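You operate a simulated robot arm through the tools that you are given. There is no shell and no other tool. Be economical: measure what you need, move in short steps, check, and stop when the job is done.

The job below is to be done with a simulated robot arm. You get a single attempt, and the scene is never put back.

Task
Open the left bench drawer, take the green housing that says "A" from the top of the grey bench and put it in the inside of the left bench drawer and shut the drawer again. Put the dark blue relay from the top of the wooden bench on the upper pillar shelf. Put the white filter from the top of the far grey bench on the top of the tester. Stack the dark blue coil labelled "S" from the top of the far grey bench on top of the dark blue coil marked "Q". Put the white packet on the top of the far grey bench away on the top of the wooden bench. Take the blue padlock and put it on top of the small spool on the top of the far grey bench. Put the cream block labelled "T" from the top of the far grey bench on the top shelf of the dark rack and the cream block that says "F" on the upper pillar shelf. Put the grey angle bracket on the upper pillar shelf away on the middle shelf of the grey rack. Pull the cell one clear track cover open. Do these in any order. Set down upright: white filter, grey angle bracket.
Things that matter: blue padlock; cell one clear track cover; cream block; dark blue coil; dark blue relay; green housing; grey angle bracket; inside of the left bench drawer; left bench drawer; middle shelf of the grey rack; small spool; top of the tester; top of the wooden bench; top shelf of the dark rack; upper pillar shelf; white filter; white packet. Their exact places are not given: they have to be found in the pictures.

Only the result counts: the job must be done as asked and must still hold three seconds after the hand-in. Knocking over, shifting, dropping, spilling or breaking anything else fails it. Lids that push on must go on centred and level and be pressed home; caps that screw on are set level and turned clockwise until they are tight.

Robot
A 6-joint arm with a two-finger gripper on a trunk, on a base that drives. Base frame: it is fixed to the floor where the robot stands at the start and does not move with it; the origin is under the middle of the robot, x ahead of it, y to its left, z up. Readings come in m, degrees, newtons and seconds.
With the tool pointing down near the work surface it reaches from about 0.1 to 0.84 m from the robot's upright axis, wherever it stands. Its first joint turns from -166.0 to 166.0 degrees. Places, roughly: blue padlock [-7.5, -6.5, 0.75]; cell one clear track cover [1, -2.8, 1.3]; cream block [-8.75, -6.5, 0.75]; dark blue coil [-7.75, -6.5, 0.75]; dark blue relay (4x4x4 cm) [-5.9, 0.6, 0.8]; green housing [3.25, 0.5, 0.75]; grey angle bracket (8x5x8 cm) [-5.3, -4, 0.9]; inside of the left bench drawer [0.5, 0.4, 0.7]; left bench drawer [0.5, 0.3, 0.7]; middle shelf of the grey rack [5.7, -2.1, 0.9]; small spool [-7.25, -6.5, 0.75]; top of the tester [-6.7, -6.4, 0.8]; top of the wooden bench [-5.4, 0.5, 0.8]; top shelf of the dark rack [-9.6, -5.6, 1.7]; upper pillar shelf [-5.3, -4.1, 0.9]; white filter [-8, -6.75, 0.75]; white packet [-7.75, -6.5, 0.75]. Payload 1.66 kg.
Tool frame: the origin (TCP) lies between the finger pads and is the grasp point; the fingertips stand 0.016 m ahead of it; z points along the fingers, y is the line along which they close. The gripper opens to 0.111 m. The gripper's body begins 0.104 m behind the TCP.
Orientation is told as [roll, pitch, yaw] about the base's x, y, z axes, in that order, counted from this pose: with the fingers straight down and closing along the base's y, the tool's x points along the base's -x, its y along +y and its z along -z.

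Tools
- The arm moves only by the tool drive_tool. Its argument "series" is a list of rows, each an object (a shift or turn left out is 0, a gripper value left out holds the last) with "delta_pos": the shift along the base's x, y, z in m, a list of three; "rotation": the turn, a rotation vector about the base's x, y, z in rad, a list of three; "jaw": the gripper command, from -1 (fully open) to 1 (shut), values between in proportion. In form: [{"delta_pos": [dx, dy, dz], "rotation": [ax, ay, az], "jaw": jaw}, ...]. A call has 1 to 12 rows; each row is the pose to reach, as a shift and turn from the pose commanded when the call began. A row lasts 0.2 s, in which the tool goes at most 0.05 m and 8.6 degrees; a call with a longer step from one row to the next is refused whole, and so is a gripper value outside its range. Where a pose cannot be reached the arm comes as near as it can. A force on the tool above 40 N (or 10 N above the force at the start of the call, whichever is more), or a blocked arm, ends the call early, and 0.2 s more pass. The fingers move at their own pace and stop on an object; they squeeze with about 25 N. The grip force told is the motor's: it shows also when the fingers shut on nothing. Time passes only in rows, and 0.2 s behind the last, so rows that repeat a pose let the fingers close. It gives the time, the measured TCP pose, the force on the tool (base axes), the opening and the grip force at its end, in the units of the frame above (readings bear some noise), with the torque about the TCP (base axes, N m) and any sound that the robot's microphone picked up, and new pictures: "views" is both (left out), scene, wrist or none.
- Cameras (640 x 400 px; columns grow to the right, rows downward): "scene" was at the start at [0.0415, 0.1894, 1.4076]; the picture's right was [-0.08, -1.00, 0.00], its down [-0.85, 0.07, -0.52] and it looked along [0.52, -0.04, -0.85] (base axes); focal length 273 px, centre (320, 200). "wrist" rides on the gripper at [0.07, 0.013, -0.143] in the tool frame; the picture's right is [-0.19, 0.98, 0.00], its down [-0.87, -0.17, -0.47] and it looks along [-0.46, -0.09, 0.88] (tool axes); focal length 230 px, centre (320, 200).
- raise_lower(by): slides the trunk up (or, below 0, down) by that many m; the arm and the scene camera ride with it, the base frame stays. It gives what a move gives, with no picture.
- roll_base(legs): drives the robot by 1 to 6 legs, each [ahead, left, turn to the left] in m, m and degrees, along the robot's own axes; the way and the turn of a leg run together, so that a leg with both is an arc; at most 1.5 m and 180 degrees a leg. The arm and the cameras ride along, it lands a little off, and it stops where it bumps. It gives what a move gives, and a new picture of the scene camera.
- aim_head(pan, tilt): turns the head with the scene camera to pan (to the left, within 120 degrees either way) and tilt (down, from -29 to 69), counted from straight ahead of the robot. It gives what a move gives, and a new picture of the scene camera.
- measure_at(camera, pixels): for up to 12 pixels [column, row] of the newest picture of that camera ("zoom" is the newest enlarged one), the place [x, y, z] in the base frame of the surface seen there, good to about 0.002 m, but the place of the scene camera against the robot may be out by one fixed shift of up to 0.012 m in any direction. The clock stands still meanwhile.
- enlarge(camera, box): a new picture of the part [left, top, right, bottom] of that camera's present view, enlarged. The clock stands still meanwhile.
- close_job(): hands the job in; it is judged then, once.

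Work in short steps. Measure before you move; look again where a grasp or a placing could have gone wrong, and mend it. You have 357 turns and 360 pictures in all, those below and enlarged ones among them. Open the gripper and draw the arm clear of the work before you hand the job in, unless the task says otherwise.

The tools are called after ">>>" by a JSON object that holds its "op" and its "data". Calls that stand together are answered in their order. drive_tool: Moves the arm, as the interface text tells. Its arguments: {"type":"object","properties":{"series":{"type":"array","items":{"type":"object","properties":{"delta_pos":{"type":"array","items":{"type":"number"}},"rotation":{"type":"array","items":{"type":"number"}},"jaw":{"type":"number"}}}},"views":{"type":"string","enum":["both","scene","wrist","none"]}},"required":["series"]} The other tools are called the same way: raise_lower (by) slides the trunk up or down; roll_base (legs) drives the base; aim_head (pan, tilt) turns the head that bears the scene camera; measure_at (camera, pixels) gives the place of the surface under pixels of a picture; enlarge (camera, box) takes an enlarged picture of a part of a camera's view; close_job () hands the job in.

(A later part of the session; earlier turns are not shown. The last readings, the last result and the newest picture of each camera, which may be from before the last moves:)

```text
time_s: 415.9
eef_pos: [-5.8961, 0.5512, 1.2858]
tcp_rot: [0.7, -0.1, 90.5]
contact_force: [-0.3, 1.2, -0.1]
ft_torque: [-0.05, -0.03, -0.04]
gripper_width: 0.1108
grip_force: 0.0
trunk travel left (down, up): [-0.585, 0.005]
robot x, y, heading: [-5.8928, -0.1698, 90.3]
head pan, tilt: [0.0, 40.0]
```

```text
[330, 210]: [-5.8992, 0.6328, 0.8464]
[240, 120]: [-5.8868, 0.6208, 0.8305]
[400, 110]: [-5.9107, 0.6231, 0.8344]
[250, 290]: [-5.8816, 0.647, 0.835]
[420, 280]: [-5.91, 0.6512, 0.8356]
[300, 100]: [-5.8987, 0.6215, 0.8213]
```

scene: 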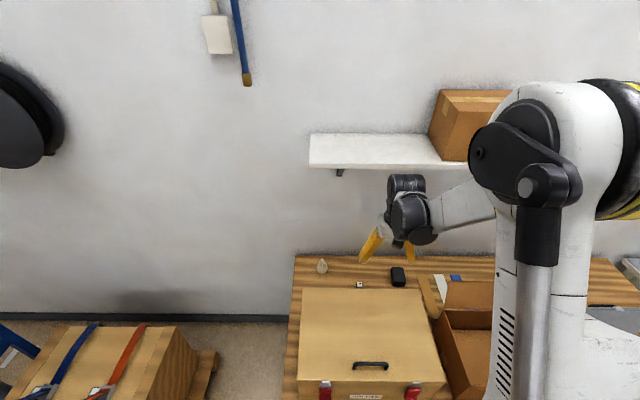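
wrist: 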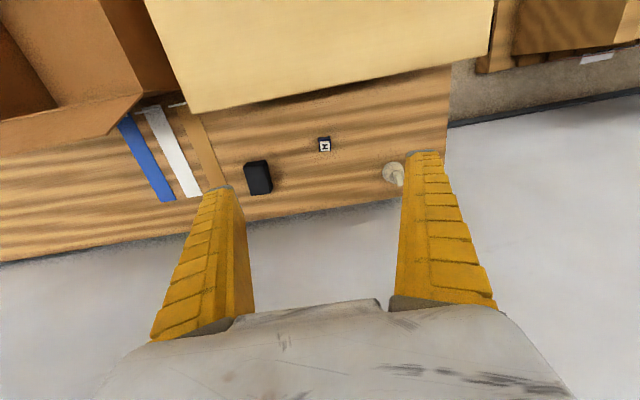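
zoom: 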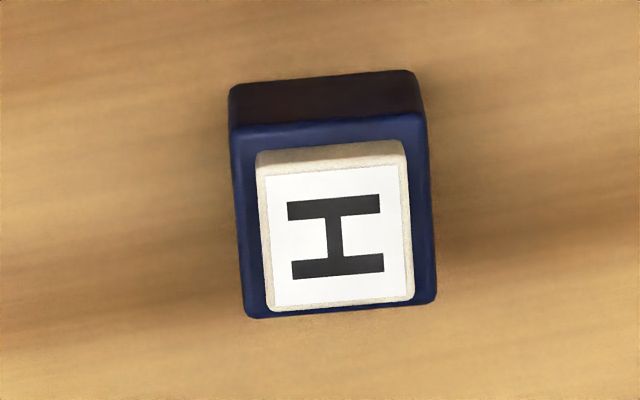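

Centre (-5.8975, 0.636), turned about -7°. Move over it, and lower with the trunk by 0.3.

>>> {"op": "drive_tool", "data": {"series": [{"delta_pos": [0, 0.04, 0], "rotation": [0, 0, -0.06], "jaw": -0.3}, {"delta_pos": [-0.0014, 0.085, 0], "rotation": [0, 0, -0.12], "jaw": -0.3}], "views": "none"}}

>>> {"op": "raise_lower", "data": {"by": -0.3}}

>>> {"op": "drive_tool", "data": {"series": [{"delta_pos": [0, 0, -0.03]}], "views": "both"}}

```text
time_s: 416.5
eef_pos: [-5.8976, 0.6139, 1.2976]
tcp_rot: [0.8, -0.8, 83.6]
contact_force: [0.4, 0.6, -0.5]
ft_torque: [-0.03, 0.02, 0.02]
gripper_width: 0.0737
grip_force: 0.6
trunk travel left (down, up): [-0.585, 0.005]
robot x, y, heading: [-5.8978, -0.1753, 90.5]
head pan, tilt: [0.0, 40.0]
```

```text
time_s: 419.5
eef_pos: [-5.8986, 0.6344, 0.9863]
tcp_rot: [0.6, -0.1, 83.6]
contact_force: [0.3, -0.4, 0.8]
ft_torque: [0.02, -0.02, -0.01]
gripper_width: 0.0739
grip_force: 1.0
trunk travel left (down, up): [-0.285, 0.305]
robot x, y, heading: [-5.8922, -0.1756, 90.5]
head pan, tilt: [0.0, 40.0]
```

```text
time_s: 419.9
eef_pos: [-5.8988, 0.6347, 0.9552]
tcp_rot: [0.8, -0.1, 83.6]
contact_force: [-0.3, 0.5, 0.8]
ft_torque: [0.0, 0.0, -0.01]
gripper_width: 0.0738
grip_force: 0.6
trunk travel left (down, up): [-0.285, 0.305]
robot x, y, heading: [-5.8936, -0.1734, 90.6]
head pan, tilt: [0.0, 40.0]
```

scene: 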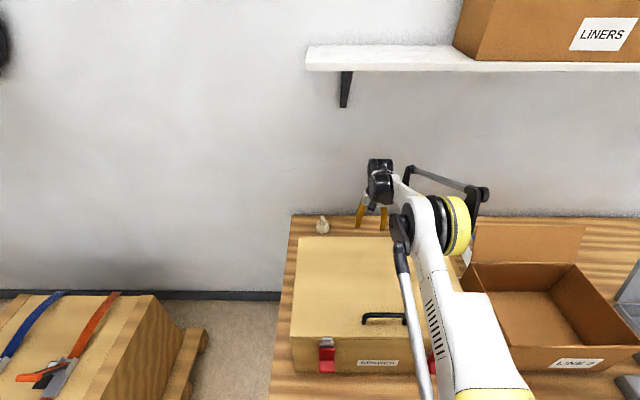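
wrist: 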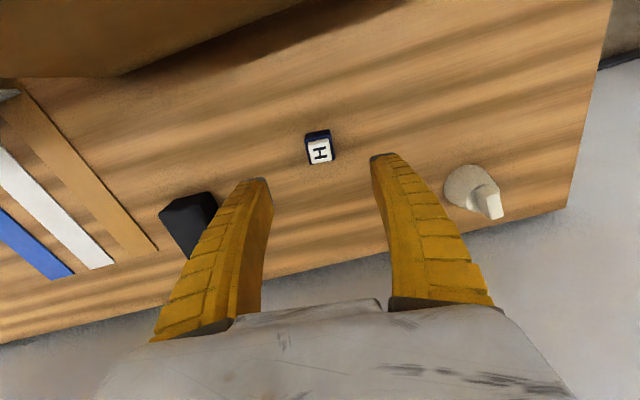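

Relay is centred. Descend in steps with the arm, watching for reach and contact.

>>> {"op": "measure_at", "data": {"camera": "wrist", "pixels": [[319, 150], [309, 146], [330, 142], [312, 163], [333, 159]]}}

>>> {"op": "drive_tool", "data": {"series": [{"delta_pos": [0, 0, -0.03]}, {"delta_pos": [0, 0, -0.06]}, {"delta_pos": [0, 0, -0.08]}], "views": "both"}}

```text
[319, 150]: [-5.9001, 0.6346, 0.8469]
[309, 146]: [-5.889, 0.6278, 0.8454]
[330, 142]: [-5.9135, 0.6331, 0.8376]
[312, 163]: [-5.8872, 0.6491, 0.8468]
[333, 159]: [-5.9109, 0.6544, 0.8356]
```

```text
time_s: 420.7
eef_pos: [-5.8992, 0.6179, 0.8857]
tcp_rot: [0.6, -0.3, 83.6]
contact_force: [-0.4, -0.3, -0.2]
ft_torque: [0.01, -0.02, -0.03]
gripper_width: 0.0739
grip_force: 1.1
out of reach, approached as far as the arm can: row 2, 3
trunk travel left (down, up): [-0.285, 0.305]
robot x, y, heading: [-5.8909, -0.1716, 90.2]
head pan, tilt: [0.0, 40.0]
```

scene: 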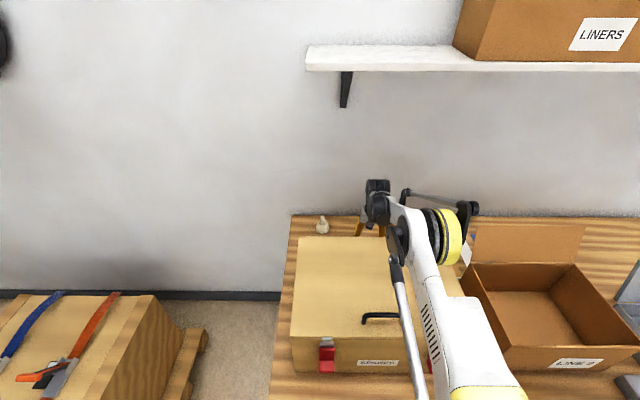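
wrist: 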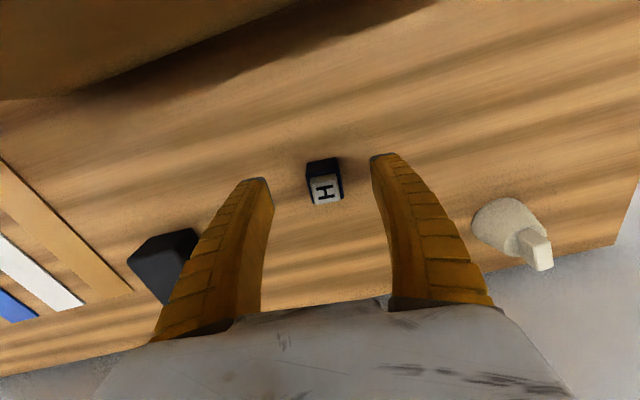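

Check the heights of the arm's parts over the case.

>>> {"op": "measure_at", "data": {"camera": "scene", "pixels": [[452, 235], [425, 225], [400, 222], [420, 260], [440, 320], [470, 360], [480, 393], [375, 210], [380, 185], [398, 290]]}}

```text
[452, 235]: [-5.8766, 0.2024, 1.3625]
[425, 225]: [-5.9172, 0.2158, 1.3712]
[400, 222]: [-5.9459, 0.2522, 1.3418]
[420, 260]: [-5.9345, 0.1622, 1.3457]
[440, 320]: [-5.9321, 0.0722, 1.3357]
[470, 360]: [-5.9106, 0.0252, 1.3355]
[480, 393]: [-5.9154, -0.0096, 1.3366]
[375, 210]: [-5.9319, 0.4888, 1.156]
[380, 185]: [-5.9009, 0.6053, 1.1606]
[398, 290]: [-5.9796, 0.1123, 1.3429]
```

>>> {"op": "enlarge", "data": {"camera": "scene", "box": [340, 170, 436, 230]}}

>>> {"op": "measure_at", "data": {"camera": "zoom", "pixels": [[240, 80], [240, 180], [200, 250], [230, 300], [250, 340], [270, 370], [300, 360], [170, 260], [290, 250], [330, 300], [190, 310], [330, 230]]}}

```text
6.67 times, centred on (388, 200) of scene
```

zoom: 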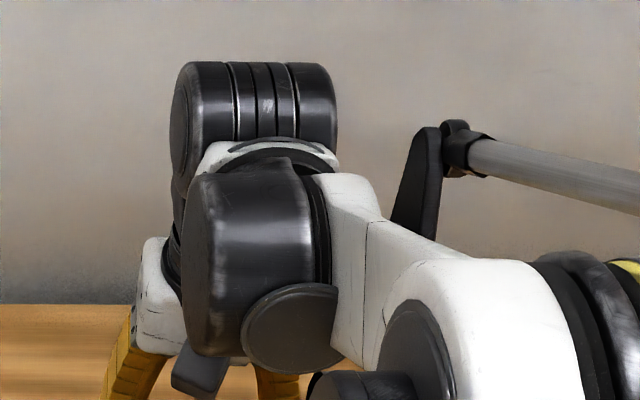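

```text
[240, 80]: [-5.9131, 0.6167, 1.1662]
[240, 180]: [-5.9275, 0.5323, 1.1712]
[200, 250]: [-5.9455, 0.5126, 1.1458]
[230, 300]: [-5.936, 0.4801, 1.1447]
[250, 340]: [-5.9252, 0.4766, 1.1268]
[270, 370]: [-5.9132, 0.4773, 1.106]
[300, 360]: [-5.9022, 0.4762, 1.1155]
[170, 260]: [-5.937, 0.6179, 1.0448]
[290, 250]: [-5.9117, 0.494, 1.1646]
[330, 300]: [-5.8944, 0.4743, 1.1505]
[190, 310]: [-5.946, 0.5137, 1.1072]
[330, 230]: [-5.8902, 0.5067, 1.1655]
```

The wrist module's near face is only ~1.5 cm from the case's back edge when fully down, so I tilt the tool 5° back and grip the relay slightly toward its far side. First go back up, apply the tilt and check reach.

>>> {"op": "drive_tool", "data": {"series": [{"delta_pos": [0, 0.0, 0.04], "rotation": [-0.05, 0, 0]}, {"delta_pos": [-0.001, 0.023, 0.07], "rotation": [-0.09, 0, 0]}, {"delta_pos": [-0.001, 0.023, 0.07], "rotation": [-0.09, 0, 0]}], "views": "none"}}

>>> {"op": "raise_lower", "data": {"by": -0.08}}

>>> {"op": "drive_tool", "data": {"series": [{"delta_pos": [0, 0.003, 0]}], "views": "both"}}

```text
time_s: 421.5
eef_pos: [-5.9009, 0.6317, 0.958]
tcp_rot: [0.1, 4.9, 83.7]
contact_force: [0.0, 0.1, -0.5]
ft_torque: [-0.02, 0.02, -0.01]
gripper_width: 0.0738
grip_force: 1.1
out of reach, approached as far as the arm can: row 2, 3
trunk travel left (down, up): [-0.285, 0.305]
robot x, y, heading: [-5.8938, -0.1745, 90.4]
head pan, tilt: [0.0, 40.0]
```

```text
time_s: 422.6
eef_pos: [-5.9014, 0.6308, 0.8782]
tcp_rot: [0.1, 4.9, 83.6]
contact_force: [0.0, 0.7, 0.0]
ft_torque: [0.04, 0.01, -0.01]
gripper_width: 0.0738
grip_force: 0.8
trunk travel left (down, up): [-0.205, 0.385]
robot x, y, heading: [-5.8933, -0.1746, 90.6]
head pan, tilt: [0.0, 40.0]
```

```text
time_s: 423.0
eef_pos: [-5.9014, 0.6332, 0.8779]
tcp_rot: [0.0, 4.9, 83.6]
contact_force: [-0.4, 0.3, 0.0]
ft_torque: [-0.02, -0.02, -0.02]
gripper_width: 0.0738
grip_force: 0.9
trunk travel left (down, up): [-0.205, 0.385]
robot x, y, heading: [-5.8922, -0.1677, 90.4]
head pan, tilt: [0.0, 40.0]
```

scene: 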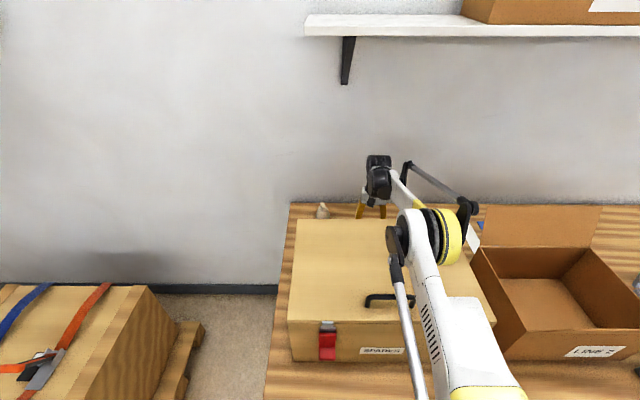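
wrist: 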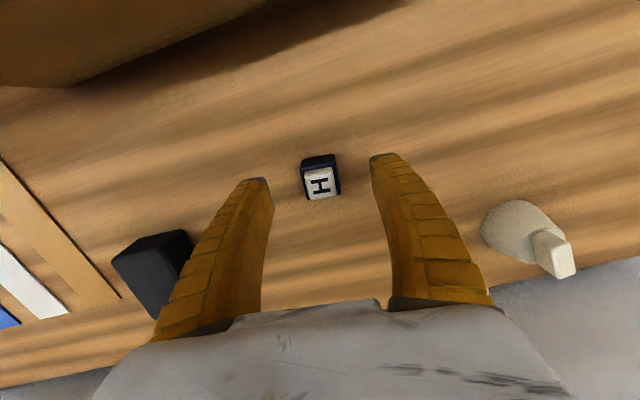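

>>> {"op": "enlarge", "data": {"camera": "scene", "box": [340, 145, 436, 225]}}

>>> {"op": "measure_at", "data": {"camera": "scene", "pixels": [[452, 235], [425, 225], [378, 185], [380, 195], [340, 220], [430, 300]]}}

>>> {"op": "measure_at", "data": {"camera": "wrist", "pixels": [[320, 183], [305, 172], [335, 167], [308, 197], [338, 193]]}}

```text
5.00 times, centred on (388, 185) of scene
```

zoom: 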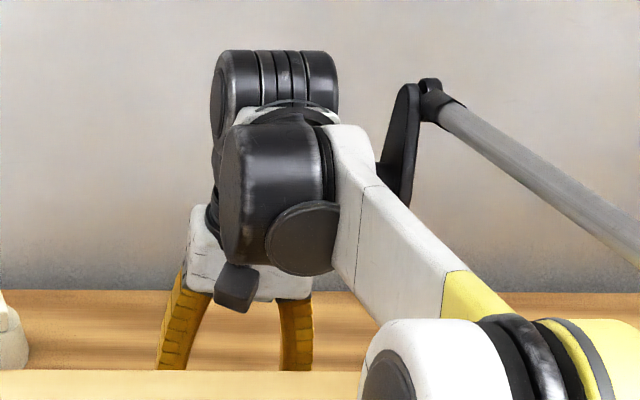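

```text
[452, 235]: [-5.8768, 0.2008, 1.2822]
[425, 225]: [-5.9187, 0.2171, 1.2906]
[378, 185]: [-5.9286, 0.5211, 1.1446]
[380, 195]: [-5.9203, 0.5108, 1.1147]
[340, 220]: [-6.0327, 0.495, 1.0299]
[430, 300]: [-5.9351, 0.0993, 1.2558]
```

```text
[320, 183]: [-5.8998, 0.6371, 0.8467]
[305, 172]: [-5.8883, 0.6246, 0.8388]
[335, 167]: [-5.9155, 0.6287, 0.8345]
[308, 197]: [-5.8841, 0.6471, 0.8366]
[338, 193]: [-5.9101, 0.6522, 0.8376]
```

Clearances are good (module plane y 0.511 against case edge 0.495; elbow above 1.1). Lower the trunk 0.05 and grip.

>>> {"op": "drive_tool", "data": {"series": [{"delta_pos": [0.002, 0.006, 0]}], "views": "none"}}

>>> {"op": "raise_lower", "data": {"by": -0.052}}

>>> {"op": "drive_tool", "data": {"series": [{"jaw": 0.3}, {"jaw": 1}, {"jaw": 1}, {"jaw": 1}], "views": "wrist"}}

```text
time_s: 423.4
eef_pos: [-5.8995, 0.6344, 0.8824]
tcp_rot: [0.1, 4.7, 83.6]
contact_force: [0.3, -0.5, -0.9]
ft_torque: [0.0, -0.04, 0.0]
gripper_width: 0.0739
grip_force: 1.4
out of reach, approached as far as the arm can: row 1
trunk travel left (down, up): [-0.205, 0.385]
robot x, y, heading: [-5.894, -0.1725, 90.7]
head pan, tilt: [0.0, 40.0]
```

```text
time_s: 424.4
eef_pos: [-5.8998, 0.6333, 0.8292]
tcp_rot: [0.2, 4.7, 83.6]
contact_force: [0.1, 1.0, -0.2]
ft_torque: [0.0, 0.0, 0.0]
gripper_width: 0.0739
grip_force: 1.4
trunk travel left (down, up): [-0.153, 0.437]
robot x, y, heading: [-5.8908, -0.1708, 90.3]
head pan, tilt: [0.0, 40.0]
```

```text
time_s: 425.4
eef_pos: [-5.8983, 0.6329, 0.8299]
tcp_rot: [0.1, 4.7, 83.5]
contact_force: [0.3, 2.9, 6.9]
ft_torque: [0.07, -0.02, 0.01]
gripper_width: 0.0284
grip_force: 24.7
trunk travel left (down, up): [-0.153, 0.437]
robot x, y, heading: [-5.8934, -0.1711, 90.7]
head pan, tilt: [0.0, 40.0]
```

wrist: 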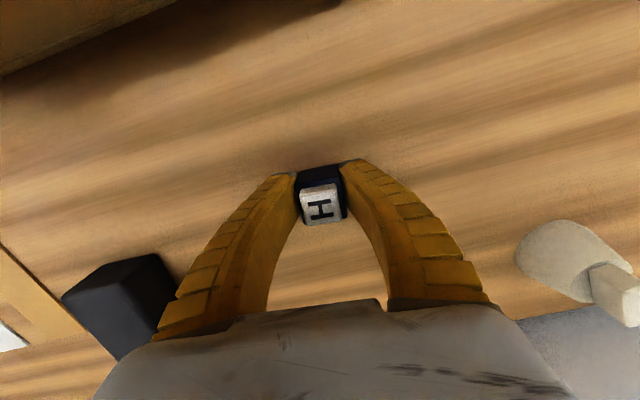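

Relay gripped (28 mm). Lift with the trunk, then draw back.

>>> {"op": "raise_lower", "data": {"by": 0.4}}

>>> {"op": "drive_tool", "data": {"series": [{"delta_pos": [0, -0.04, 0.0], "rotation": [0.03, 0, 0]}, {"delta_pos": [0, -0.08, 0.02], "rotation": [0.06, 0, 0]}, {"delta_pos": [0, -0.12, 0.04], "rotation": [0.08, 0, 0.05]}, {"delta_pos": [0, -0.16, 0.06], "rotation": [0.08, 0, 0.1]}, {"delta_pos": [0, -0.2, 0.06], "rotation": [0.08, 0, 0.12]}, {"delta_pos": [0, -0.24, 0.06], "rotation": [0.08, 0, 0.12]}], "views": "wrist"}}

>>> {"op": "roll_base", "data": {"legs": [[-0.7, 0, 0], [0, 0.75, 90], [0, 0, 90]]}}

>>> {"op": "aim_head", "data": {"pan": 0, "tilt": 25}}

```text
time_s: 429.2
eef_pos: [-5.8982, 0.6331, 1.2118]
tcp_rot: [0.1, 4.8, 83.6]
contact_force: [-0.2, -0.7, -0.2]
ft_torque: [0.0, 0.02, 0.02]
gripper_width: 0.0258
grip_force: 25.1
trunk travel left (down, up): [-0.553, 0.037]
robot x, y, heading: [-5.8943, -0.1736, 90.5]
head pan, tilt: [0.0, 40.0]
```

```text
time_s: 430.6
eef_pos: [-5.8989, 0.3913, 1.2901]
tcp_rot: [0.3, 0.0, 90.5]
contact_force: [-0.4, -1.0, -1.0]
ft_torque: [0.13, -0.02, 0.01]
gripper_width: 0.026
grip_force: 25.2
trunk travel left (down, up): [-0.553, 0.037]
robot x, y, heading: [-5.8923, -0.1717, 90.4]
head pan, tilt: [0.0, 40.0]
```

wrist: 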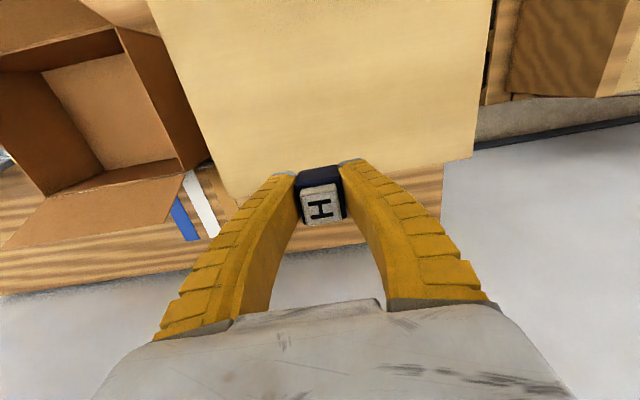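

```text
time_s: 442.1
eef_pos: [-6.3542, -1.9234, 1.2882]
tcp_rot: [0.4, 0.1, -90.0]
contact_force: [0.1, 0.5, -0.5]
ft_torque: [-0.06, -0.02, 0.03]
gripper_width: 0.0261
grip_force: 25.2
trunk travel left (down, up): [-0.553, 0.037]
robot x, y, heading: [-6.3529, -1.3576, -89.7]
head pan, tilt: [0.0, 40.0]
cut short: leg 2
```

scene: 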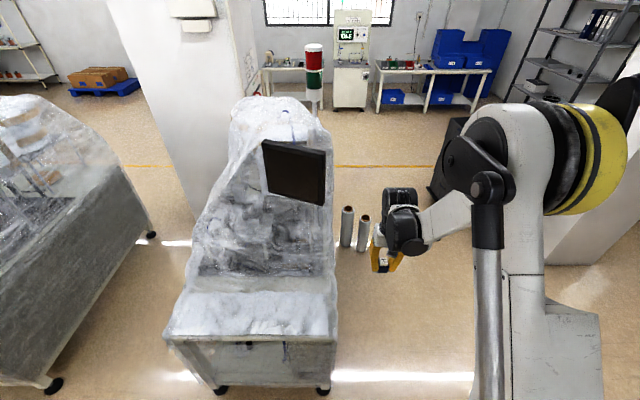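

```text
time_s: 442.9
eef_pos: [-6.3537, -1.9223, 1.288]
tcp_rot: [0.4, 0.3, -89.9]
contact_force: [0.0, 0.2, -0.5]
ft_torque: [0.0, -0.01, -0.02]
gripper_width: 0.0261
grip_force: 25.0
trunk travel left (down, up): [-0.553, 0.037]
robot x, y, heading: [-6.3524, -1.3575, -89.8]
head pan, tilt: [0.0, 25.0]
```

scene: 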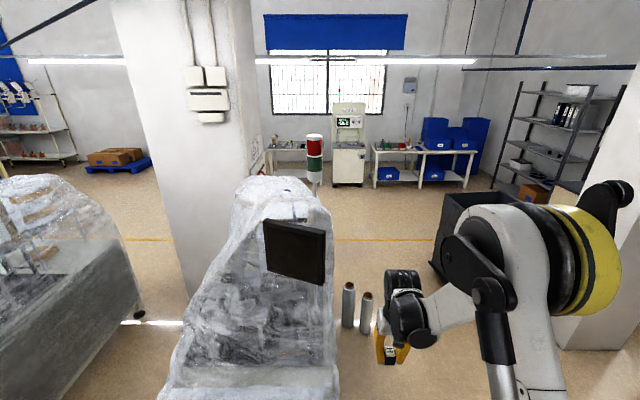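

Leg 2 was cut short (a bump, perhaps the pallet). Let me look there, and measure the passage (rolls, black crates).

>>> {"op": "measure_at", "data": {"camera": "scene", "pixels": [[348, 320], [366, 330], [440, 270], [450, 195], [335, 300], [330, 240], [600, 345], [460, 185], [340, 245]]}}

>>> {"op": "aim_head", "data": {"pan": -110, "tilt": 40}}

```text
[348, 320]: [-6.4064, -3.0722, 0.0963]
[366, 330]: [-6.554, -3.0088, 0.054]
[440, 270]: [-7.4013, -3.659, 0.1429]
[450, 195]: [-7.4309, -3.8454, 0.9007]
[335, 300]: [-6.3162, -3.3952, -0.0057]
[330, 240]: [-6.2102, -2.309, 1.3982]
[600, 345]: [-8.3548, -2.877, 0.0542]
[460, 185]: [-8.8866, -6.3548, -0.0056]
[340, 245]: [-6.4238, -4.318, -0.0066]
```

```text
time_s: 444.7
eef_pos: [-6.3542, -1.9234, 1.2885]
tcp_rot: [0.4, 0.1, -89.9]
contact_force: [0.1, 0.5, -0.7]
ft_torque: [0.0, 0.02, -0.01]
gripper_width: 0.0262
grip_force: 24.5
trunk travel left (down, up): [-0.553, 0.037]
robot x, y, heading: [-6.3542, -1.3551, -90.1]
head pan, tilt: [-110.0, 40.0]
```

scene: 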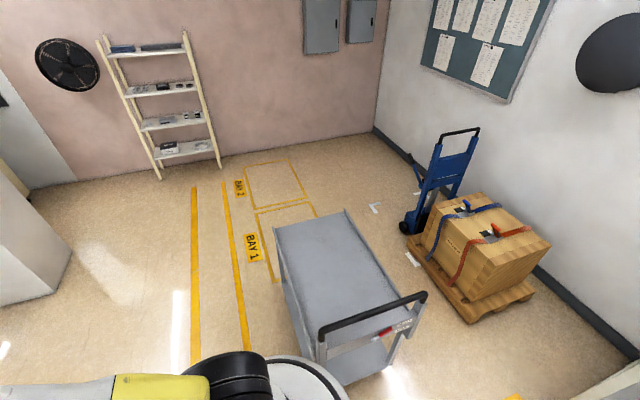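

A trolley stands close by. Measure it to see whether it is where it was before (earlier estimate of its near leg ≈ (-6.6,-1.0)).

>>> {"op": "measure_at", "data": {"camera": "scene", "pixels": [[275, 230], [342, 212], [425, 297], [320, 355], [345, 383], [385, 368], [318, 335], [288, 290], [370, 250]]}}

```text
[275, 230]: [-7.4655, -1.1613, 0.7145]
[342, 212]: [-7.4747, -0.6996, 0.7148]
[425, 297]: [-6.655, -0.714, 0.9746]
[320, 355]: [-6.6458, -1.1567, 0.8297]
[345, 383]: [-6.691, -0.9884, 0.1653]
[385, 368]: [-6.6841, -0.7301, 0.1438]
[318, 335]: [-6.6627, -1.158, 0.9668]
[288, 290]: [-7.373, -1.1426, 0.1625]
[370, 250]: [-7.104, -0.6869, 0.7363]
```

The trolley is square to the axes, so it was not disturbed. The passage between the rolls (x≈-6.6) and crates (x≈-7.4) is ~0.8 m; I go through at x≈-7.0.

>>> {"op": "roll_base", "data": {"legs": [[0.2, -0.1, 0], [0, -0.52, 0], [0.9, 0, 0]]}}

>>> {"op": "aim_head", "data": {"pan": 0, "tilt": 50}}

>>> {"op": "measure_at", "data": {"camera": "scene", "pixels": [[320, 100], [320, 300]]}}

```text
time_s: 453.4
eef_pos: [-6.9699, -3.0202, 1.2881]
tcp_rot: [0.4, 0.3, -89.9]
contact_force: [-0.8, 0.2, 0.0]
ft_torque: [0.02, 0.02, 0.0]
gripper_width: 0.0259
grip_force: 25.2
trunk travel left (down, up): [-0.553, 0.037]
robot x, y, heading: [-6.9662, -2.4478, -90.0]
head pan, tilt: [-110.0, 40.0]
```

scene: 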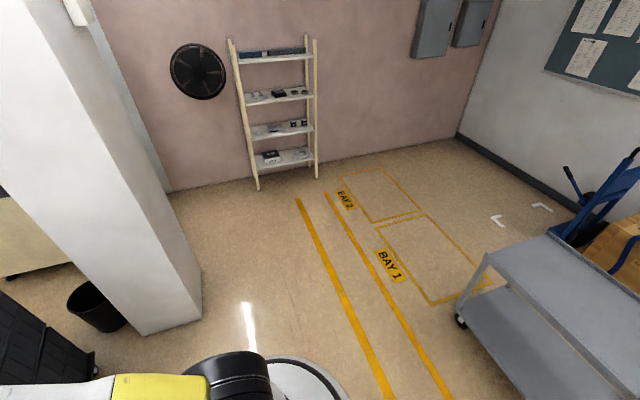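

```text
time_s: 455.3
eef_pos: [-6.9691, -3.0188, 1.289]
tcp_rot: [0.4, 0.2, -89.8]
contact_force: [0.2, -0.1, -1.1]
ft_torque: [0.01, 0.0, 0.0]
gripper_width: 0.0262
grip_force: 25.0
trunk travel left (down, up): [-0.553, 0.037]
robot x, y, heading: [-6.9704, -2.4539, -89.9]
head pan, tilt: [0.0, 50.0]
```

scene: 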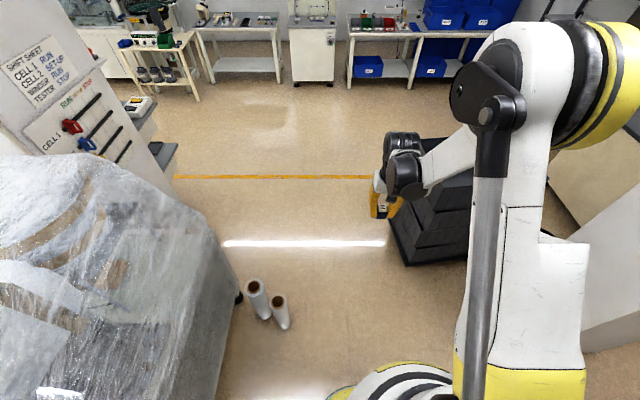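

```text
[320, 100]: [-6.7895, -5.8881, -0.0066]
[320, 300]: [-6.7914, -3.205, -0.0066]
```

Proceed through, then to the pillar shelf and turn to face it.

>>> {"op": "roll_base", "data": {"legs": [[1.0, 0, 0], [0.5, 0.25, 0], [0.98, 0, 0], [0, 1.42, 0], [0, 0, 179]]}}

>>> {"op": "aim_head", "data": {"pan": -5, "tilt": 50}}

```text
time_s: 467.0
eef_pos: [-6.7553, -5.3531, 1.2924]
tcp_rot: [0.4, -0.2, -91.5]
contact_force: [-0.3, -0.2, -0.8]
ft_torque: [0.01, -0.01, 0.04]
gripper_width: 0.0264
grip_force: 24.8
trunk travel left (down, up): [-0.553, 0.037]
robot x, y, heading: [-6.7352, -4.7952, -91.7]
head pan, tilt: [0.0, 50.0]
stopped in leg 3: the robot was blocked; the commanded pose is now the measured one
```

scene: 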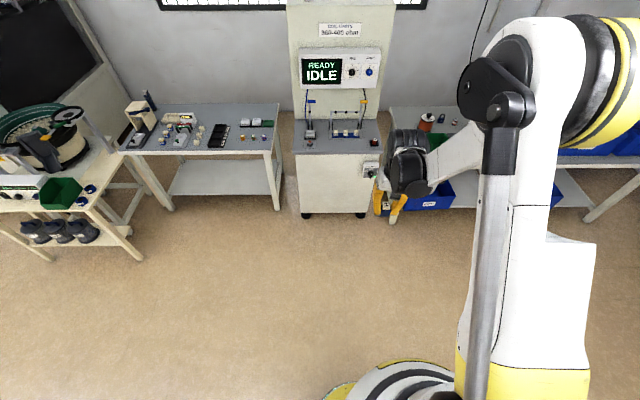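

```text
time_s: 467.7
eef_pos: [-6.7499, -5.3522, 1.2933]
tcp_rot: [0.2, -0.3, -91.6]
contact_force: [0.3, 0.7, -0.2]
ft_torque: [0.01, -0.04, 0.04]
gripper_width: 0.026
grip_force: 25.3
trunk travel left (down, up): [-0.553, 0.037]
robot x, y, heading: [-6.7373, -4.7936, -91.6]
head pan, tilt: [-5.0, 50.0]
```

scene: 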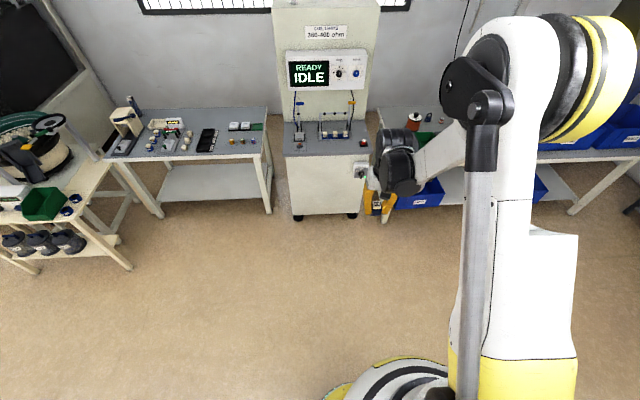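

Blocked in leg 3 at y≈-4.79; look around to the right and left to see by what.

>>> {"op": "aim_head", "data": {"pan": -100, "tilt": 55}}

>>> {"op": "aim_head", "data": {"pan": 100, "tilt": 55}}

```text
time_s: 469.4
eef_pos: [-6.7434, -5.3483, 1.2945]
tcp_rot: [-0.1, -0.5, -91.5]
contact_force: [1.5, 0.7, 0.2]
ft_torque: [-0.01, 0.02, 0.04]
gripper_width: 0.0263
grip_force: 25.3
trunk travel left (down, up): [-0.553, 0.037]
robot x, y, heading: [-6.7353, -4.7941, -91.5]
head pan, tilt: [-100.0, 55.0]
```

scene: 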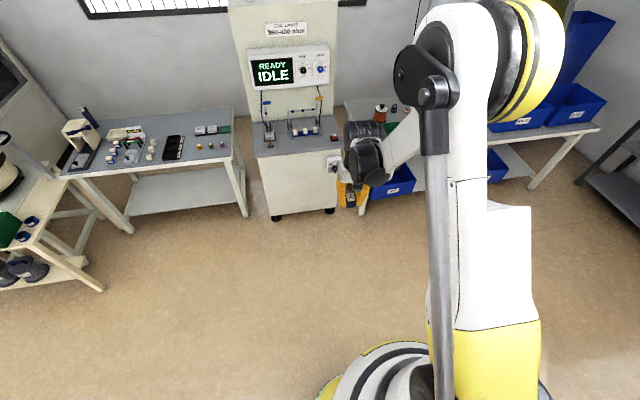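

```text
time_s: 472.3
eef_pos: [-6.7597, -5.3496, 1.2938]
tcp_rot: [0.7, -0.2, -91.5]
contact_force: [0.4, -1.4, -0.7]
ft_torque: [0.0, -0.04, 0.03]
gripper_width: 0.0261
grip_force: 24.9
trunk travel left (down, up): [-0.553, 0.037]
robot x, y, heading: [-6.7409, -4.7975, -91.5]
head pan, tilt: [100.0, 55.0]
```

scene: 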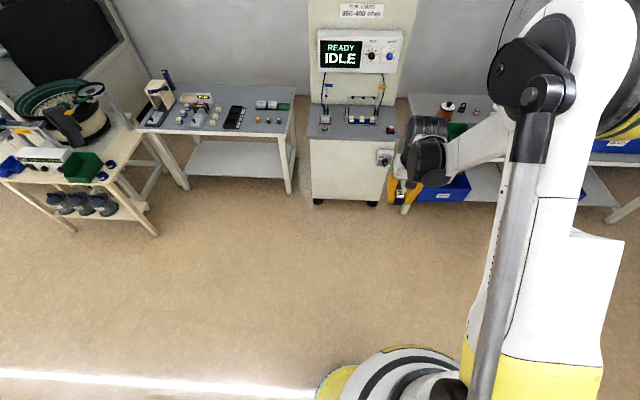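

The head seems not to have turned fully. Try again with a smaller pan.

>>> {"op": "aim_head", "data": {"pan": 60, "tilt": 40}}

```text
time_s: 473.4
eef_pos: [-6.7605, -5.3509, 1.2928]
tcp_rot: [0.7, -0.3, -91.5]
contact_force: [0.8, -0.6, -0.5]
ft_torque: [-0.01, -0.01, -0.01]
gripper_width: 0.0263
grip_force: 25.6
trunk travel left (down, up): [-0.553, 0.037]
robot x, y, heading: [-6.7387, -4.794, -91.5]
head pan, tilt: [60.0, 40.0]
```

scene: 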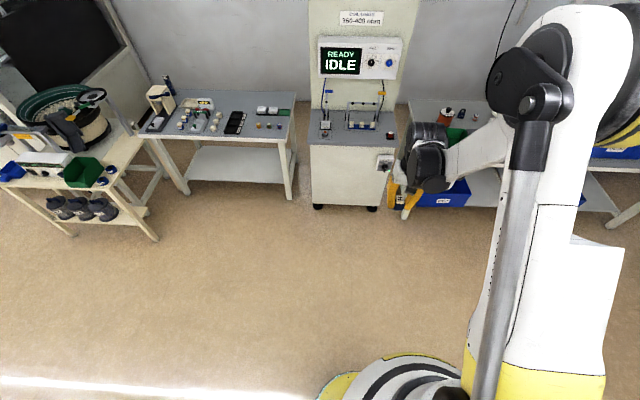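

The head mast probably touches a hanging lamp rail, since the trunk is very high. Lower the trunk by 0.35 right away.

>>> {"op": "raise_lower", "data": {"by": -0.35}}

>>> {"op": "aim_head", "data": {"pan": 60, "tilt": 30}}

```text
time_s: 476.8
eef_pos: [-6.7542, -5.3604, 0.938]
tcp_rot: [0.4, 0.2, -91.5]
contact_force: [-0.3, -0.6, 0.0]
ft_torque: [0.0, -0.02, 0.01]
gripper_width: 0.0263
grip_force: 24.9
trunk travel left (down, up): [-0.203, 0.387]
robot x, y, heading: [-6.7378, -4.7898, -91.6]
head pan, tilt: [60.0, 40.0]
```

```text
time_s: 477.5
eef_pos: [-6.7544, -5.3621, 0.9375]
tcp_rot: [0.4, 0.1, -91.5]
contact_force: [-0.3, -0.6, -0.4]
ft_torque: [0.01, 0.01, 0.0]
gripper_width: 0.026
grip_force: 24.9
trunk travel left (down, up): [-0.203, 0.387]
robot x, y, heading: [-6.7397, -4.7889, -91.3]
head pan, tilt: [60.0, 30.0]
```

scene: 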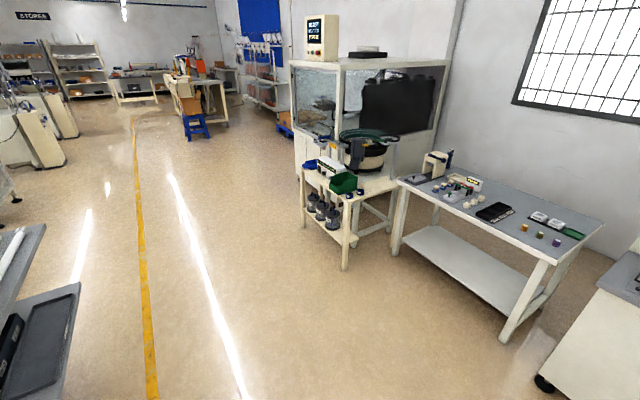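

Free again. Raise the arm a little, move to the shelf and turn to face it.

>>> {"op": "drive_tool", "data": {"series": [{"delta_pos": [0, 0, 0.045]}, {"delta_pos": [0, 0, 0.09]}, {"delta_pos": [0, 0, 0.135]}, {"delta_pos": [0, 0, 0.18]}], "views": "none"}}

>>> {"op": "roll_base", "data": {"legs": [[0.12, 0, 1.5], [0, 1.42, 0], [0, 0, 179]]}}

>>> {"op": "aim_head", "data": {"pan": 0, "tilt": 45}}

```text
time_s: 478.5
eef_pos: [-6.7539, -5.3609, 1.1192]
tcp_rot: [0.4, 0.1, -91.5]
contact_force: [-0.5, -0.1, -0.5]
ft_torque: [-0.05, 0.0, -0.02]
gripper_width: 0.0261
grip_force: 25.2
trunk travel left (down, up): [-0.203, 0.387]
robot x, y, heading: [-6.7385, -4.7926, -91.5]
head pan, tilt: [60.0, 30.0]
```

```text
time_s: 493.8
eef_pos: [-5.2911, -4.366, 1.1186]
tcp_rot: [0.3, 0.2, 87.1]
contact_force: [-0.8, -0.5, -0.3]
ft_torque: [-0.05, 0.0, -0.02]
gripper_width: 0.0265
grip_force: 25.0
trunk travel left (down, up): [-0.203, 0.387]
robot x, y, heading: [-5.3203, -4.9319, 87.0]
head pan, tilt: [60.0, 30.0]
```

scene: 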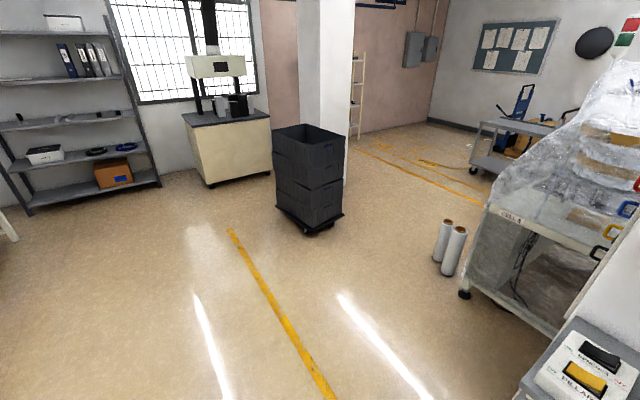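

```text
time_s: 495.1
eef_pos: [-5.2913, -4.3662, 1.1183]
tcp_rot: [0.3, 0.1, 87.2]
contact_force: [-0.1, -0.5, 0.2]
ft_torque: [-0.02, -0.02, 0.01]
gripper_width: 0.0259
grip_force: 25.4
trunk travel left (down, up): [-0.203, 0.387]
robot x, y, heading: [-5.3175, -4.935, 87.4]
head pan, tilt: [0.0, 45.0]
```

scene: 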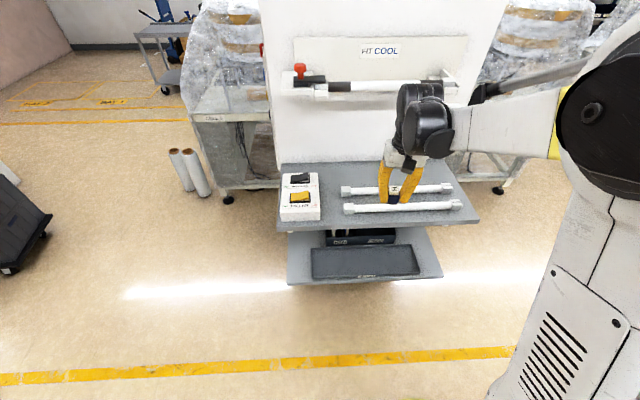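

Rolls are still standing. Measure the holder bar above the shelf and the free back area.

>>> {"op": "measure_at", "data": {"camera": "scene", "pixels": [[380, 88], [320, 88], [450, 85], [345, 180], [360, 172], [430, 175], [340, 163], [300, 80], [347, 191], [440, 165]]}}

```text
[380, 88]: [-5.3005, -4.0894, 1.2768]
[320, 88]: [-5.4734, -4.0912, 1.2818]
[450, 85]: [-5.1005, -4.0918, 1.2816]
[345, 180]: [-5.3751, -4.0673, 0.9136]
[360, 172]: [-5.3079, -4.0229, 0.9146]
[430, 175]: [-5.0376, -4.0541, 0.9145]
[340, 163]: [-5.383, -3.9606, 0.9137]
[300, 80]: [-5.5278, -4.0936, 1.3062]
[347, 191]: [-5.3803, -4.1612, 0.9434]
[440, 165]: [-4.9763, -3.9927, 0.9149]
```

The bar (y -4.09, z 1.28) limits the back area. Measure the gaps at the left (between switch box and lamps) and at the right end.

>>> {"op": "measure_at", "data": {"camera": "scene", "pixels": [[320, 195], [341, 191], [343, 207], [453, 187], [463, 202], [478, 215], [460, 165], [321, 180], [331, 200], [467, 190], [318, 175]]}}

>>> {"op": "enlarge", "data": {"camera": "scene", "box": [270, 150, 490, 240]}}

```text
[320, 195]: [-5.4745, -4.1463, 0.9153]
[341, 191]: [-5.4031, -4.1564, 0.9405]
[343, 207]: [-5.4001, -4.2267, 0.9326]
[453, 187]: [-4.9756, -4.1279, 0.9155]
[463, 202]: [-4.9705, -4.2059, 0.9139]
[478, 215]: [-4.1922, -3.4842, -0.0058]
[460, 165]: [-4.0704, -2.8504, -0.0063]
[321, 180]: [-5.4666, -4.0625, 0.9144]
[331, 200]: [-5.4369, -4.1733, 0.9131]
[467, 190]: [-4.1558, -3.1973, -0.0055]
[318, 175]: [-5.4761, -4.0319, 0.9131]
```

```text
2.91 times, centred on (380, 195) of scene
```

zoom: 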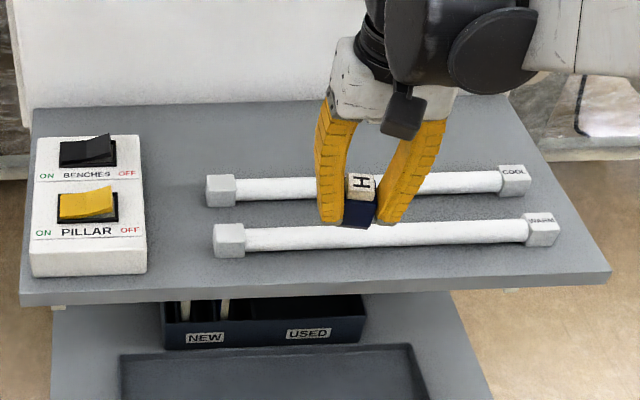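

I'll put the relay in the left gap at (-5.44, -4.20), with the fingers closing along y. Turn the tool 90° and move above it.

>>> {"op": "drive_tool", "data": {"series": [{"delta_pos": [-0.02, 0.02, 0], "rotation": [0, 0, 0.14]}, {"delta_pos": [-0.04, 0.04, 0], "rotation": [0, 0, 0.28]}, {"delta_pos": [-0.06, 0.06, 0], "rotation": [0, 0, 0.42]}, {"delta_pos": [-0.08, 0.08, 0], "rotation": [0, 0, 0.56]}, {"delta_pos": [-0.1, 0.1, 0], "rotation": [0, 0, 0.7]}, {"delta_pos": [-0.12, 0.12, 0], "rotation": [0, 0, 0.84]}, {"delta_pos": [-0.14, 0.14, 0], "rotation": [0, 0, 0.98]}, {"delta_pos": [-0.149, 0.155, 0], "rotation": [0, 0, 1.12]}, {"delta_pos": [-0.149, 0.163, 0], "rotation": [0, 0, 1.26]}, {"delta_pos": [-0.149, 0.165, 0], "rotation": [0, 0, 1.4]}, {"delta_pos": [-0.149, 0.166, -0.03], "rotation": [0, 0, 1.54]}, {"delta_pos": [-0.149, 0.166, -0.06], "rotation": [0, 0, 1.62]}], "views": "both"}}

```text
time_s: 497.6
eef_pos: [-5.4383, -4.2005, 1.058]
tcp_rot: [0.3, 0.3, -179.9]
contact_force: [-0.1, 0.6, -0.6]
ft_torque: [0.01, -0.02, 0.01]
gripper_width: 0.0262
grip_force: 25.1
trunk travel left (down, up): [-0.203, 0.387]
robot x, y, heading: [-5.3187, -4.9327, 87.2]
head pan, tilt: [0.0, 45.0]
```

scene: 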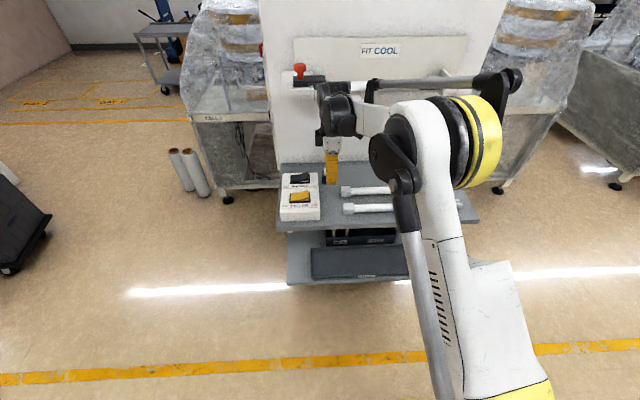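
wrist: 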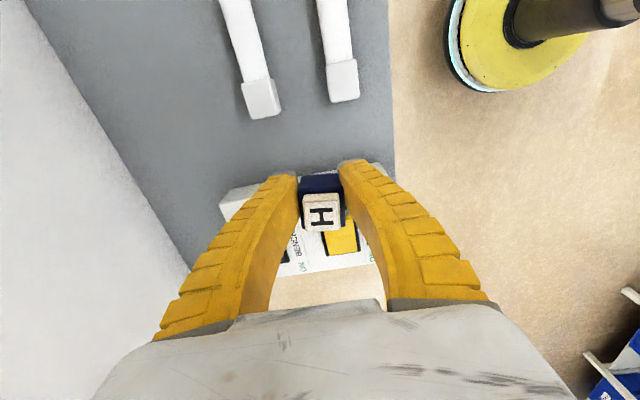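

Measure the lamp ends and box edge in the wrist frame.

>>> {"op": "measure_at", "data": {"camera": "wrist", "pixels": [[268, 116], [343, 100], [228, 190], [380, 165], [260, 150], [350, 130], [360, 250]]}}

```text
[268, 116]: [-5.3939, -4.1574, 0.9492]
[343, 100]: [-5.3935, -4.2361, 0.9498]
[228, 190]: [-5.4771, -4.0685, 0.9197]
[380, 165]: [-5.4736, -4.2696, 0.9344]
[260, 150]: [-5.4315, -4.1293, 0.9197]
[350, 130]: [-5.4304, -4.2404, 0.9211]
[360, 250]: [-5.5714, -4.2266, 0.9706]
```

Gap centre x=-5.434. Lower to z≈0.951 and release.

>>> {"op": "drive_tool", "data": {"series": [{"delta_pos": [0.004, 0, -0.04]}, {"delta_pos": [0.004, 0, -0.08]}, {"delta_pos": [0.004, 0, -0.1]}, {"delta_pos": [0.004, 0, -0.107]}], "views": "none"}}

```text
time_s: 498.6
eef_pos: [-5.4361, -4.2006, 0.9514]
tcp_rot: [0.3, 0.2, 179.9]
contact_force: [0.1, 2.8, 9.8]
ft_torque: [0.03, -0.02, -0.03]
gripper_width: 0.027
grip_force: 24.9
trunk travel left (down, up): [-0.203, 0.387]
robot x, y, heading: [-5.3184, -4.9324, 87.1]
head pan, tilt: [0.0, 45.0]
```

Contact of ~10 N: it stands. Release with a moderate opening and rise.

>>> {"op": "drive_tool", "data": {"series": [{"jaw": 0.2}, {"jaw": 0.0}, {"jaw": 0.0}, {"delta_pos": [0, 0, 0.04]}, {"delta_pos": [0, 0, 0.085]}, {"delta_pos": [0, 0, 0.13]}, {"delta_pos": [0, -0.04, 0.15]}, {"delta_pos": [0, -0.08, 0.17]}], "views": "wrist"}}

```text
time_s: 500.4
eef_pos: [-5.4375, -4.2811, 1.1231]
tcp_rot: [0.3, 0.2, 180.0]
contact_force: [-0.3, -0.5, 0.2]
ft_torque: [0.04, 0.03, -0.03]
gripper_width: 0.0575
grip_force: 2.0
trunk travel left (down, up): [-0.203, 0.387]
robot x, y, heading: [-5.3185, -4.934, 87.3]
head pan, tilt: [0.0, 45.0]
```

wrist: 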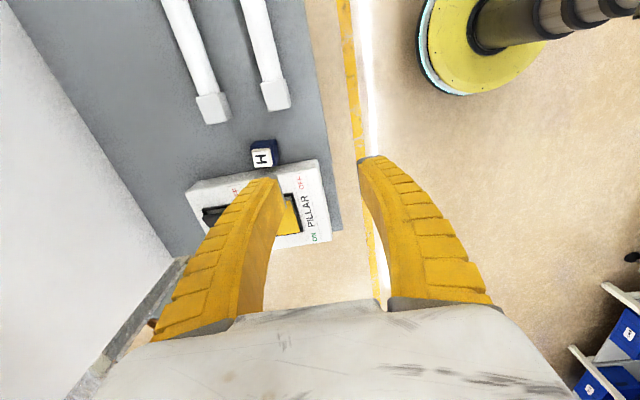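

Relay stands on the shelf. Now to the far grey bench: turn round and strafe west.

>>> {"op": "roll_base", "data": {"legs": [[-0.15, 0, 0], [0, 0, -177], [0, -1.25, 0], [0, -1.25, 0]]}}

>>> {"op": "aim_head", "data": {"pan": 0, "tilt": 35}}

```text
time_s: 521.1
eef_pos: [-7.7269, -5.6694, 1.1218]
tcp_rot: [0.4, 0.2, 1.3]
contact_force: [-0.1, -0.1, -0.1]
ft_torque: [0.02, -0.01, 0.02]
gripper_width: 0.0575
grip_force: 1.2
trunk travel left (down, up): [-0.203, 0.387]
robot x, y, heading: [-7.8592, -5.0172, -91.4]
head pan, tilt: [0.0, 45.0]
```

scene: 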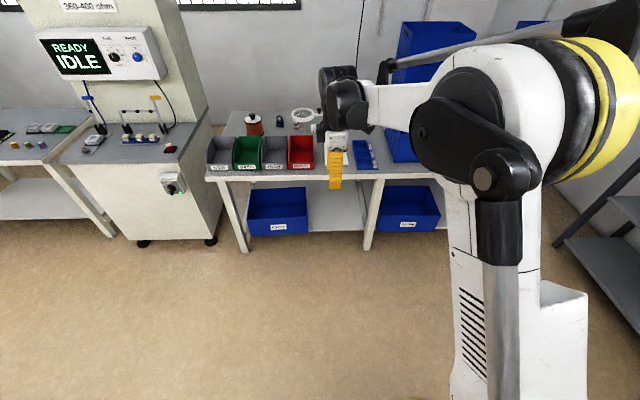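

```text
time_s: 521.8
eef_pos: [-7.7275, -5.6706, 1.1216]
tcp_rot: [0.4, 0.2, 1.4]
contact_force: [-0.3, 0.2, -0.4]
ft_torque: [-0.02, 0.03, 0.02]
gripper_width: 0.0574
grip_force: 1.8
trunk travel left (down, up): [-0.203, 0.387]
robot x, y, heading: [-7.8587, -5.0186, -91.5]
head pan, tilt: [0.0, 35.0]
```

scene: 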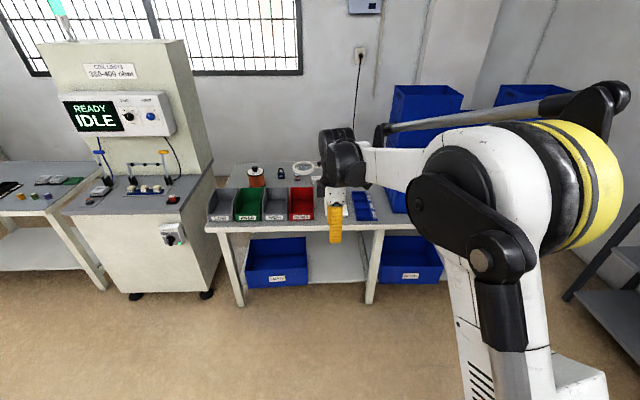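

Turn the tool yaw back to default and move the arm to the right to see the whole bench.

>>> {"op": "drive_tool", "data": {"series": [{"delta_pos": [-0.04, 0.01, 0], "rotation": [0, 0, -0.145]}, {"delta_pos": [-0.08, 0.02, 0], "rotation": [0, 0, -0.29]}, {"delta_pos": [-0.12, 0.03, 0], "rotation": [0, 0, -0.435]}, {"delta_pos": [-0.16, 0.04, 0], "rotation": [0, 0, -0.58]}, {"delta_pos": [-0.2, 0.05, 0], "rotation": [0, 0, -0.725]}, {"delta_pos": [-0.24, 0.06, 0], "rotation": [0, 0, -0.87]}, {"delta_pos": [-0.28, 0.08, 0], "rotation": [0, 0, -1.015]}, {"delta_pos": [-0.32, 0.1, 0], "rotation": [0, 0, -1.16]}, {"delta_pos": [-0.36, 0.12, 0], "rotation": [0, 0, -1.305]}, {"delta_pos": [-0.4, 0.15, 0], "rotation": [0, 0, -1.45]}, {"delta_pos": [-0.44, 0.18, 0], "rotation": [0, 0, -1.6]}, {"delta_pos": [-0.47, 0.21, 0], "rotation": [0, 0, -1.6]}], "views": "none"}}

>>> {"op": "raise_lower", "data": {"by": 0.15}}

>>> {"op": "aim_head", "data": {"pan": 0, "tilt": 40}}

>>> {"op": "enlarge", "data": {"camera": "scene", "box": [190, 130, 510, 290]}}

```text
time_s: 524.4
eef_pos: [-8.1995, -5.4574, 1.1229]
tcp_rot: [0.4, 0.2, -90.4]
contact_force: [0.1, 0.8, -0.8]
ft_torque: [-0.02, -0.03, 0.0]
gripper_width: 0.0572
grip_force: 1.4
trunk travel left (down, up): [-0.203, 0.387]
robot x, y, heading: [-7.8611, -5.0225, -91.5]
head pan, tilt: [0.0, 35.0]
```

```text
time_s: 526.1
eef_pos: [-8.1984, -5.4588, 1.273]
tcp_rot: [0.4, 0.2, -90.4]
contact_force: [-0.1, 0.4, 0.1]
ft_torque: [-0.03, 0.03, 0.01]
gripper_width: 0.0578
grip_force: 1.8
trunk travel left (down, up): [-0.353, 0.237]
robot x, y, heading: [-7.8612, -5.0157, -91.5]
head pan, tilt: [0.0, 35.0]
```

```text
time_s: 526.8
eef_pos: [-8.198, -5.4586, 1.2727]
tcp_rot: [0.4, 0.2, -90.4]
contact_force: [0.3, -0.2, 0.3]
ft_torque: [-0.02, 0.01, -0.02]
gripper_width: 0.0575
grip_force: 1.3
trunk travel left (down, up): [-0.353, 0.237]
robot x, y, heading: [-7.8573, -5.0189, -91.2]
head pan, tilt: [0.0, 40.0]
```

scene: 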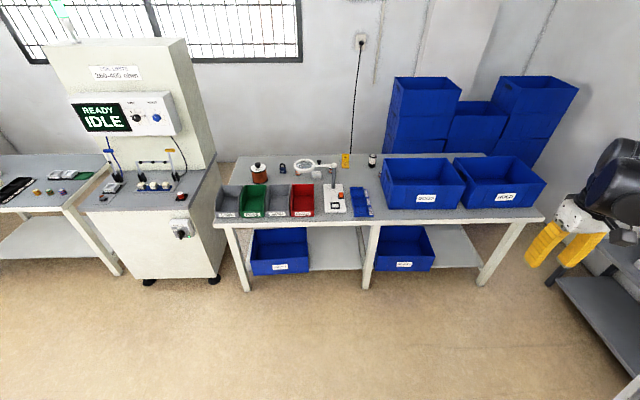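

```text
2.00 times, centred on (350, 210) of scene
```

zoom: 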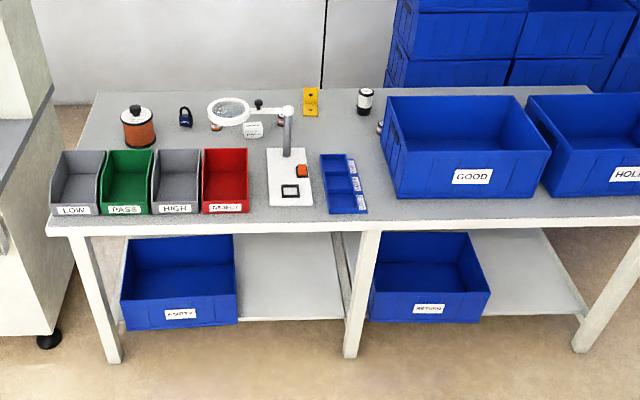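

>>> {"op": "enlarge", "data": {"camera": "scene", "box": [240, 145, 400, 225]}}

>>> {"op": "measure_at", "data": {"camera": "scene", "pixels": [[258, 170], [282, 168], [297, 193], [317, 195], [372, 158], [379, 168], [346, 158], [331, 190], [330, 205], [230, 215], [430, 185], [500, 180]]}}

```text
4.00 times, centred on (320, 185) of scene
```

zoom: 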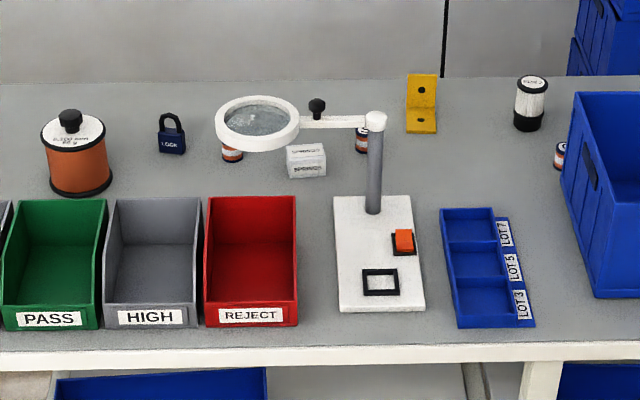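

```text
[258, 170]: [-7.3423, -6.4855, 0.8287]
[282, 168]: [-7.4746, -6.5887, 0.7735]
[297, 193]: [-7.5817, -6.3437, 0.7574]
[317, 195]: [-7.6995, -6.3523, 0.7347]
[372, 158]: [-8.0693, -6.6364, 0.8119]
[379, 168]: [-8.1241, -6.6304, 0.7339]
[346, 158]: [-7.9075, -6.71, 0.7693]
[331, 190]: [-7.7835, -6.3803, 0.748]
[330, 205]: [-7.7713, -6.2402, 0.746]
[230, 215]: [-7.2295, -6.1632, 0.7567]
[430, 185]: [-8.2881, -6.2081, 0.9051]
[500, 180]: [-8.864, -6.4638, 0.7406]
```

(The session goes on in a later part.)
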